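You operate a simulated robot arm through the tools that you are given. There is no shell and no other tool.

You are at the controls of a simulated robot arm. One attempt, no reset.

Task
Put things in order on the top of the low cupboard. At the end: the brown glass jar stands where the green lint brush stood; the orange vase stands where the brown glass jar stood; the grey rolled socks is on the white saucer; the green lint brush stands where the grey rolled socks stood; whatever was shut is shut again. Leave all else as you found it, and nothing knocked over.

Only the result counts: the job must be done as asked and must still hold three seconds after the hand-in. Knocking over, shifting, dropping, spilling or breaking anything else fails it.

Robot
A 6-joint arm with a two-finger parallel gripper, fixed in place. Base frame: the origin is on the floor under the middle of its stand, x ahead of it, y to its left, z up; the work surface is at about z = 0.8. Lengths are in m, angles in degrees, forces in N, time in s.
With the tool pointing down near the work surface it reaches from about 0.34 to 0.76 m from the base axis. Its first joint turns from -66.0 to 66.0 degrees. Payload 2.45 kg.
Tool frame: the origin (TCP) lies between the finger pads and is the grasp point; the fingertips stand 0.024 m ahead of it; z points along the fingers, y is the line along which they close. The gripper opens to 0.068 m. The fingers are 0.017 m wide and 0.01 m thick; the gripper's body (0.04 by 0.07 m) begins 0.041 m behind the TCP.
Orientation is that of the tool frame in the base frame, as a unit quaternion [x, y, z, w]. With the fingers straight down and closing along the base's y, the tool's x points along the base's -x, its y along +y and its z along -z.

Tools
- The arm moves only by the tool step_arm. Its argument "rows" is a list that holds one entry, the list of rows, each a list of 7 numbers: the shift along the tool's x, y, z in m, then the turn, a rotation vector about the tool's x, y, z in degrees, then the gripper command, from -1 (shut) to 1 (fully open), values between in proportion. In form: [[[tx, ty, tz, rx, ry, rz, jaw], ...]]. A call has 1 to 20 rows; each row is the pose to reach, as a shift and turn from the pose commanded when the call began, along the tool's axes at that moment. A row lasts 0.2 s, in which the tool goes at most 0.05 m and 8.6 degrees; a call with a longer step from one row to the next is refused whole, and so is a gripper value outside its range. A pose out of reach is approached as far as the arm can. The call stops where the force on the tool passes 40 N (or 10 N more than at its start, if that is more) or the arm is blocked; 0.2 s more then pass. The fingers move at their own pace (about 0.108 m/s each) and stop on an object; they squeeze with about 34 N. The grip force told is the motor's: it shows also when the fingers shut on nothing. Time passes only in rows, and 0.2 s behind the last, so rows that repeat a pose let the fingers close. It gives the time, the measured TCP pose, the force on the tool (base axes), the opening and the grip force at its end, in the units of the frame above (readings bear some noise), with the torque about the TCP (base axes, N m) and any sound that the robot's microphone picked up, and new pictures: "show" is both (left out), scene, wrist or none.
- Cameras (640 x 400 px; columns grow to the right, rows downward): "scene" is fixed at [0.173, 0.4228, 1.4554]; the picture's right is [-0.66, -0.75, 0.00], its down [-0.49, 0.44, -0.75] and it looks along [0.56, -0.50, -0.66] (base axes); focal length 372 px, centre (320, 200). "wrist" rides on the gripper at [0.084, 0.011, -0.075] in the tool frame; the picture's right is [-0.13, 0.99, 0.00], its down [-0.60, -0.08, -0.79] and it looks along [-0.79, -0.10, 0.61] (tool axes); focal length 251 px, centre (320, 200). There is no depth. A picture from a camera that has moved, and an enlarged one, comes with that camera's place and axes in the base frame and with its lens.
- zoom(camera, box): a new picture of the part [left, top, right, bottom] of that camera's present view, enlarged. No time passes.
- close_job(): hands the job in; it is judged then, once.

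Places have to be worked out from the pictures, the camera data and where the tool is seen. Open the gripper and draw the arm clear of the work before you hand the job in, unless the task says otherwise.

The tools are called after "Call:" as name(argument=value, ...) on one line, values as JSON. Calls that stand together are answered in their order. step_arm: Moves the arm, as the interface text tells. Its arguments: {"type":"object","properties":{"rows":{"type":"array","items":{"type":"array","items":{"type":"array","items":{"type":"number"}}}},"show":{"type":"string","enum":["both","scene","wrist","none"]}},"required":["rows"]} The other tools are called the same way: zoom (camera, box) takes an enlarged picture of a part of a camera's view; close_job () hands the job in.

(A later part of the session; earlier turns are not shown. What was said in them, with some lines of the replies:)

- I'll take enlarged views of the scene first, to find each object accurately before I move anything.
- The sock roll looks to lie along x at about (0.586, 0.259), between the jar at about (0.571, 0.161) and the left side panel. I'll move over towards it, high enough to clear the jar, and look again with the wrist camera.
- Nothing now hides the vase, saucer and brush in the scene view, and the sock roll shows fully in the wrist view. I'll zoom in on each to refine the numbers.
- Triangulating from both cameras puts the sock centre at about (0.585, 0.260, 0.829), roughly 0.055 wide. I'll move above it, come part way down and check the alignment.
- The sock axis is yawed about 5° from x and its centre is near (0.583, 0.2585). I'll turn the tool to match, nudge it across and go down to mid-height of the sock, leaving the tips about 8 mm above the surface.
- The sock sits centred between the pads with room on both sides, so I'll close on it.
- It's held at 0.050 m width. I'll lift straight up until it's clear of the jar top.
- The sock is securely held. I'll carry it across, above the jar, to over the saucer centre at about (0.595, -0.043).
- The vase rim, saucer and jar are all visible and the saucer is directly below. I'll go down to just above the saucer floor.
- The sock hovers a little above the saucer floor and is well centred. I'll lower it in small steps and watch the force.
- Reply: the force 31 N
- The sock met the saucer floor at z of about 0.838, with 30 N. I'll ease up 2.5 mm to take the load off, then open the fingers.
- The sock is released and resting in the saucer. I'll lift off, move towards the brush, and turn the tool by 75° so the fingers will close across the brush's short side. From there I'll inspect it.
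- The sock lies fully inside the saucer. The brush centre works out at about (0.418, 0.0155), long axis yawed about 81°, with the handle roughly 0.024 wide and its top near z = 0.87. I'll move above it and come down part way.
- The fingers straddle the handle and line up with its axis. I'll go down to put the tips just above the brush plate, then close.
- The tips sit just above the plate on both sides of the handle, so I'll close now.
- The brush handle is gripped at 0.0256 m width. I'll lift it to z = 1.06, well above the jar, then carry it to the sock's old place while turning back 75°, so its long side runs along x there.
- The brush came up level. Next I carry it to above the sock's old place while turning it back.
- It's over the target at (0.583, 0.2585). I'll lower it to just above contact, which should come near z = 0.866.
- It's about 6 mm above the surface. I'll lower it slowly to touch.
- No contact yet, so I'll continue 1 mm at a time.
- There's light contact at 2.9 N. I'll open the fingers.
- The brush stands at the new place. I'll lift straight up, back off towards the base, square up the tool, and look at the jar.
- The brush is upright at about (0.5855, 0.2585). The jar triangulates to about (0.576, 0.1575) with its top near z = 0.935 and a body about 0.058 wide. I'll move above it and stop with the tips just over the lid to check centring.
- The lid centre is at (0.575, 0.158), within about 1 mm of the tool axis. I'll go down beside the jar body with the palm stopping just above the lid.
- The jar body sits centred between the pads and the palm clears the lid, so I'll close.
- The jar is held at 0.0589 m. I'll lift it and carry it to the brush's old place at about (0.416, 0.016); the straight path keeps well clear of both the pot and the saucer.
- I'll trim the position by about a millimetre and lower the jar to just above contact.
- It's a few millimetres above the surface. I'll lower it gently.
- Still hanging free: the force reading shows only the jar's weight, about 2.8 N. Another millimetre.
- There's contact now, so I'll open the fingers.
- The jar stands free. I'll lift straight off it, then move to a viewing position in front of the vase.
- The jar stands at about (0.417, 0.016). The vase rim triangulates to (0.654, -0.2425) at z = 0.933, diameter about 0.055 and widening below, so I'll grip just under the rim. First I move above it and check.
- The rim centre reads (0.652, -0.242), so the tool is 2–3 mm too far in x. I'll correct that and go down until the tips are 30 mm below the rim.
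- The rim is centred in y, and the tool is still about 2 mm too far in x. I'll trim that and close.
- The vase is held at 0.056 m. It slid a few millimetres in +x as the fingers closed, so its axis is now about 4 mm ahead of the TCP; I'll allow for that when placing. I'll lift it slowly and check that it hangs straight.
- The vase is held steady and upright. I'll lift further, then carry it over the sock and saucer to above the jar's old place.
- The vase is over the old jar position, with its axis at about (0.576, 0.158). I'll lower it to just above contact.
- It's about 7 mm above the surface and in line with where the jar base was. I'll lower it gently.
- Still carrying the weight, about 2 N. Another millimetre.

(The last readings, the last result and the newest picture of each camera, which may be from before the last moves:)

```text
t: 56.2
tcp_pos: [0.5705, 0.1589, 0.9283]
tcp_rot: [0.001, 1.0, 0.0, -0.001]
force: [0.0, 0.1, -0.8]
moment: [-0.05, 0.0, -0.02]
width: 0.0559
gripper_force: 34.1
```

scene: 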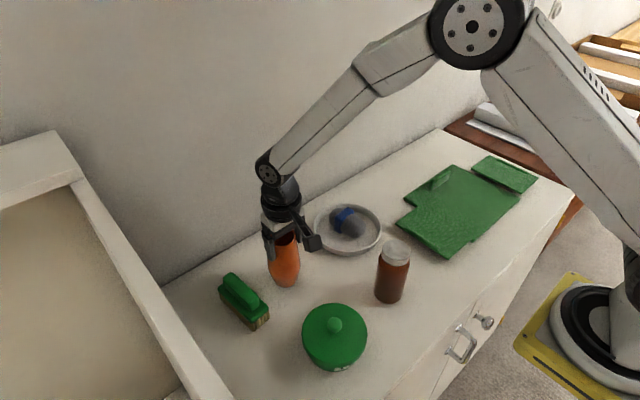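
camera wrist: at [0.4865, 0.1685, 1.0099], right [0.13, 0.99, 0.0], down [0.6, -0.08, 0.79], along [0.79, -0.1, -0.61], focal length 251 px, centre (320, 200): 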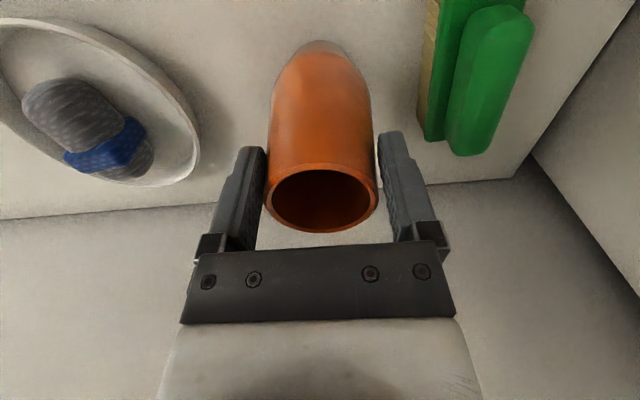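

The load is starting to come off, so one more millimetre.

Call:
step_arm(rows=[[[0, 0, 0.001, 0, 0, 0, -1], [0, 0, 0.001, 0, 0, 0, -1]]], show="both")

Call:
zoom(camera="scene", box=[200, 200, 340, 320])

```text
t: 56.8
tcp_pos: [0.5686, 0.159, 0.9273]
tcp_rot: [0.0, 1.0, 0.0, 0.0]
force: [-5.2, -2.4, 15.1]
moment: [-0.32, 0.32, -0.13]
width: 0.056
gripper_force: 34.3
camera wrist: at [0.4858, 0.169, 1.0024], right [0.13, 0.99, 0.0], down [0.6, -0.08, 0.79], along [0.79, -0.1, -0.61], focal length 251 px, centre (320, 200)
```

scene: 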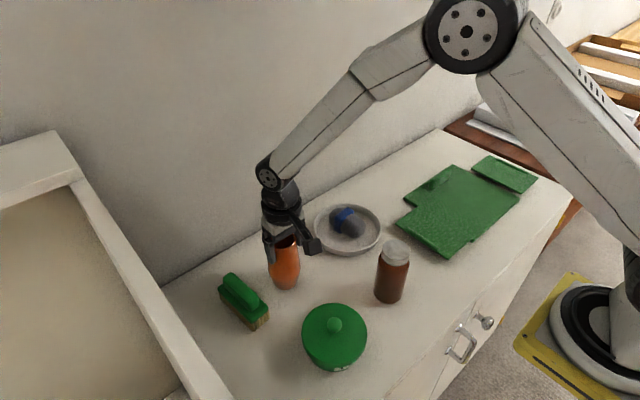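
wrist: 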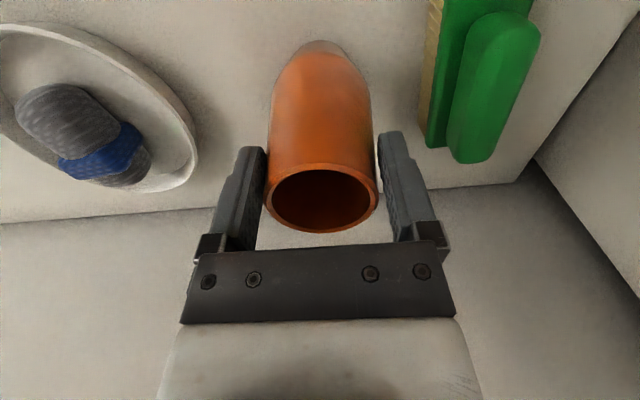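

```text
3.33 times, centred on (270, 260) of scene
camera zoom: at [0.1726, 0.4226, 1.4554], right [-0.66, -0.75, 0.0], down [-0.49, 0.44, -0.75], along [0.56, -0.5, -0.66], focal length 1241 px, centre (487, 0)
```

zoom: 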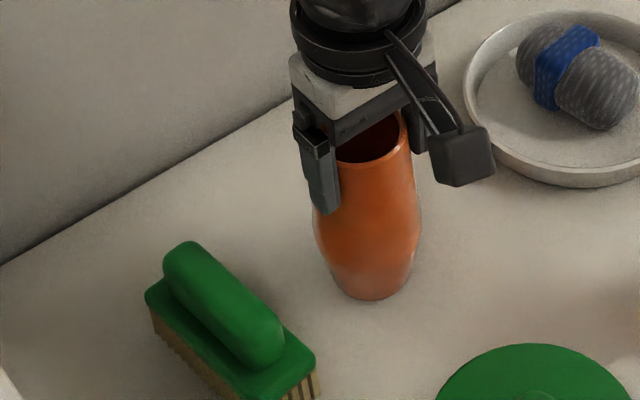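

It's in contact, at 15 N. I'll take off a fraction of a millimetre and open slowly.

Call:
step_arm(rows=[[[0, 0, -0.0007, 0, 0, 0, -1], [0, 0, -0.0007, 0, 0, 0, 0.68], [0, 0, -0.0007, 0, 0, 0, 0.8], [0, 0, -0.0007, 0, 0, 0, 1], [0, 0, -0.0007, 0, 0, 0, 1]]], show="both")

Call:
zoom(camera="scene", box=[200, 200, 340, 320])

```text
t: 58.0
tcp_pos: [0.5704, 0.1593, 0.9271]
tcp_rot: [0.0, 1.0, 0.001, 0.0]
force: [1.2, 0.1, 0.0]
moment: [-0.01, 0.02, -0.01]
width: 0.0679
gripper_force: 0.0
camera wrist: at [0.486, 0.1692, 1.0025], right [0.13, 0.99, 0.0], down [0.6, -0.08, 0.79], along [0.79, -0.1, -0.61], focal length 251 px, centre (320, 200)
```

scene: 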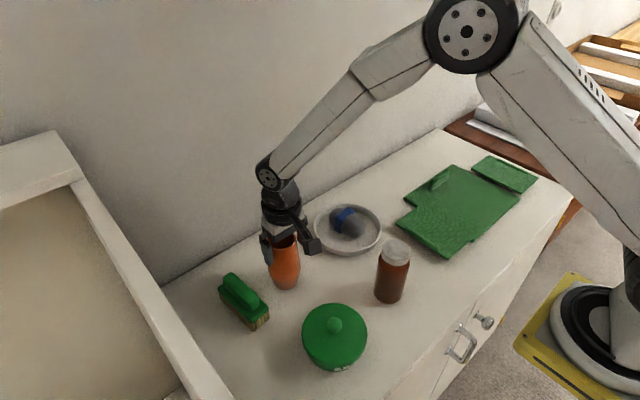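
wrist: 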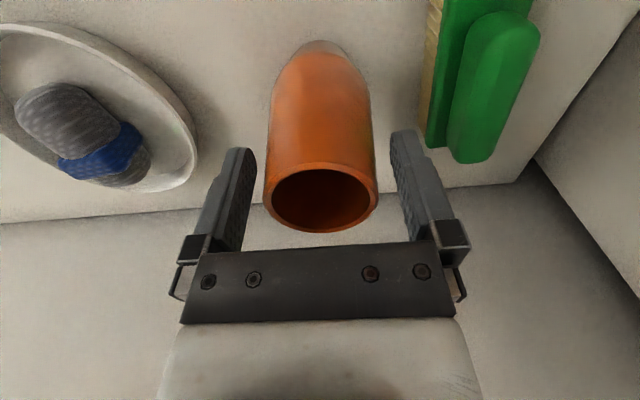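

```text
3.33 times, centred on (270, 260) of scene
camera zoom: at [0.173, 0.4228, 1.4554], right [-0.66, -0.75, 0.0], down [-0.49, 0.44, -0.75], along [0.56, -0.5, -0.66], focal length 1241 px, centre (487, 0)
```

zoom: 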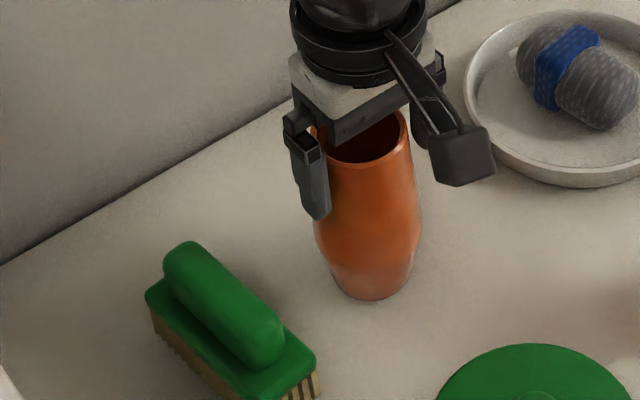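

The vase stands free between the open fingers. I'll lift straight up, then draw the arm back clear of the work.

Call:
step_arm(rows=[[[0, 0, -0.015, 0, 0, 0, 1], [0, 0, -0.04, 0, 0, 0, 1], [0, 0, -0.08, 0, 0, 0, 1], [0, 0, -0.12, 0, 0, 0, 1], [0, 0, -0.16, 0, 0, 0, 1], [0.03, -0.01, -0.17, 0, 0, 0, 1], [0.07, -0.03, -0.18, 0, 0, 0, 1], [0.11, -0.06, -0.19, 0, 0, 0, 1], [0.14, -0.095, -0.2, 0, 0, 0, 1], [0.16, -0.135, -0.2, 0, 0, 0, 1], [0.16, -0.135, -0.2, 0, 0, 0, 1]]], show="both")

Call:
zoom(camera="scene", box=[190, 180, 350, 340])

Call:
zoom(camera="scene", box=[300, 120, 560, 320])

```text
refused: row 8 steps farther than a row can; nothing moved
```

```text
2.50 times, centred on (270, 260) of scene
camera zoom: at [0.173, 0.4228, 1.4554], right [-0.66, -0.75, 0.0], down [-0.49, 0.44, -0.75], along [0.56, -0.5, -0.66], focal length 931 px, centre (445, 50)
```

zoom: 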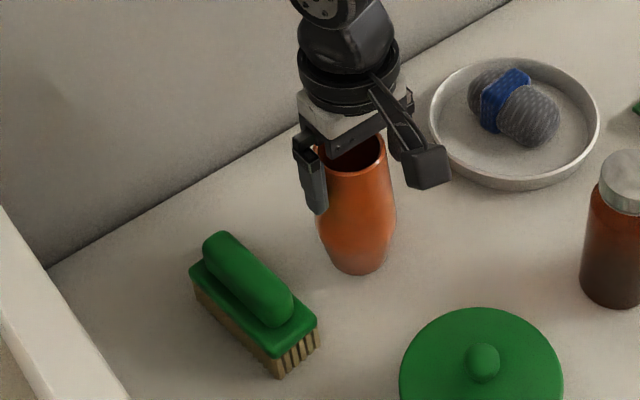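

```text
2.00 times, centred on (430, 220) of scene
camera zoom: at [0.173, 0.4228, 1.4554], right [-0.66, -0.75, 0.0], down [-0.49, 0.44, -0.75], along [0.56, -0.5, -0.66], focal length 745 px, centre (100, 160)
```

zoom: 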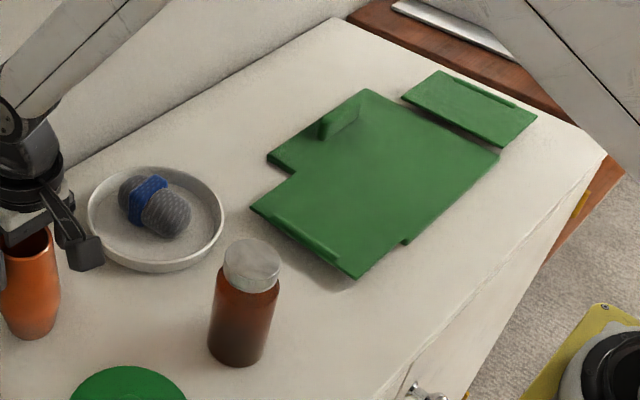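

One step was over the limit and nothing moved. I'll resend the retreat with smaller steps.

Call:
step_arm(rows=[[[0, 0, -0.015, 0, 0, 0, 1], [0, 0, -0.04, 0, 0, 0, 1], [0, 0, -0.08, 0, 0, 0, 1], [0, 0, -0.12, 0, 0, 0, 1], [0, 0, -0.16, 0, 0, 0, 1], [0.03, -0.01, -0.17, 0, 0, 0, 1], [0.06, -0.025, -0.18, 0, 0, 0, 1], [0.09, -0.045, -0.19, 0, 0, 0, 1], [0.12, -0.065, -0.2, 0, 0, 0, 1], [0.145, -0.085, -0.2, 0, 0, 0, 1], [0.16, -0.1, -0.2, 0, 0, 0, 1], [0.16, -0.1, -0.2, 0, 0, 0, 1]]], show="both")

Call:
zoom(camera="scene", box=[190, 180, 350, 340])

Call:
zoom(camera="scene", box=[300, 120, 560, 320])

```text
t: 60.6
tcp_pos: [0.4112, 0.0579, 1.1258]
tcp_rot: [0.0, 1.0, 0.0, 0.0]
force: [0.5, 0.1, 0.3]
moment: [0.01, 0.01, 0.01]
width: 0.0681
gripper_force: 0.0
camera wrist: at [0.3265, 0.0687, 1.2008], right [0.13, 0.99, 0.0], down [0.6, -0.08, 0.79], along [0.79, -0.1, -0.61], focal length 251 px, centre (320, 200)
```

scene: 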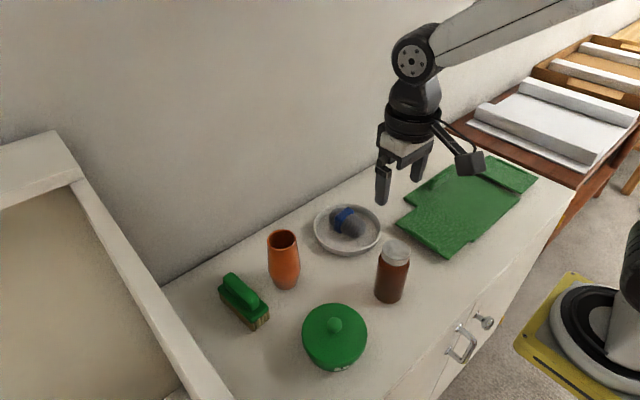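
wrist: 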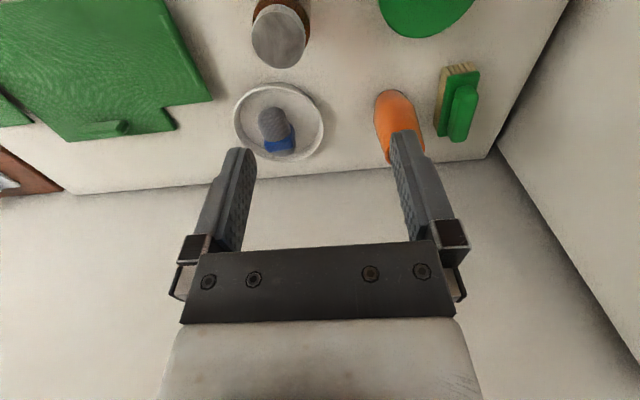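

```text
2.50 times, centred on (270, 260) of scene
camera zoom: at [0.173, 0.4227, 1.4554], right [-0.66, -0.75, 0.0], down [-0.49, 0.44, -0.75], along [0.56, -0.5, -0.66], focal length 931 px, centre (445, 50)
```

zoom: 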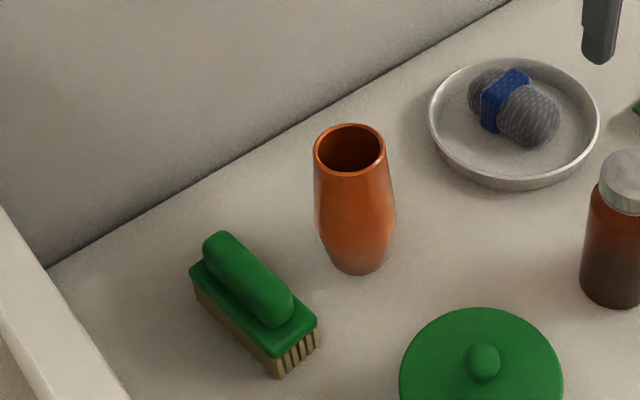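

```text
2.00 times, centred on (430, 220) of scene
camera zoom: at [0.173, 0.4227, 1.4554], right [-0.66, -0.75, 0.0], down [-0.49, 0.44, -0.75], along [0.56, -0.5, -0.66], focal length 745 px, centre (100, 160)
```

zoom: 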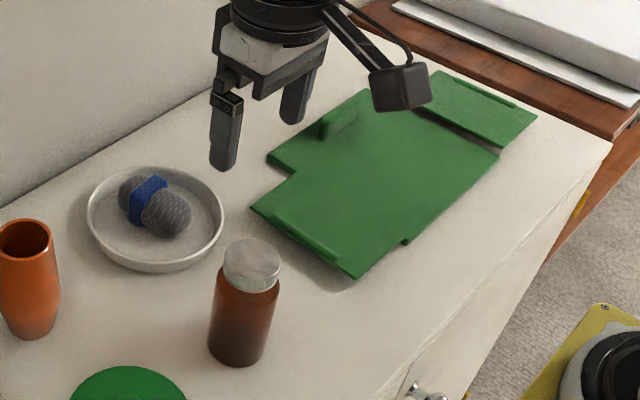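

Every item is in its assigned place and upright, the sock lies inside the saucer, and nothing else has shifted. The pot lid, drawer and door are still shut as before. The gripper is open and well clear above, so I'm handing in.

Call:
close_job()

```text
The job is handed in.
```

The rearrangement is finished and handed in; I haven't seen the verdict. The last pictures showed everything upright and in its place:

- **Rolled socks:** lying inside the white saucer, roughly centred.
- **Lint brush:** standing where the socks were. I turned it about 75°, so its long side runs along the same line the socks did.
- **Brown jar:** standing where the brush was, to within a few millimetres.
- **Orange vase:** standing where the jar was, about 2–3 mm off by my estimate.

I didn't open anything, so the pot lid, drawer and door stayed shut. The saucer, green pot and green board don't appear to have moved. The gripper is open and the arm is raised clear of the cupboard top.
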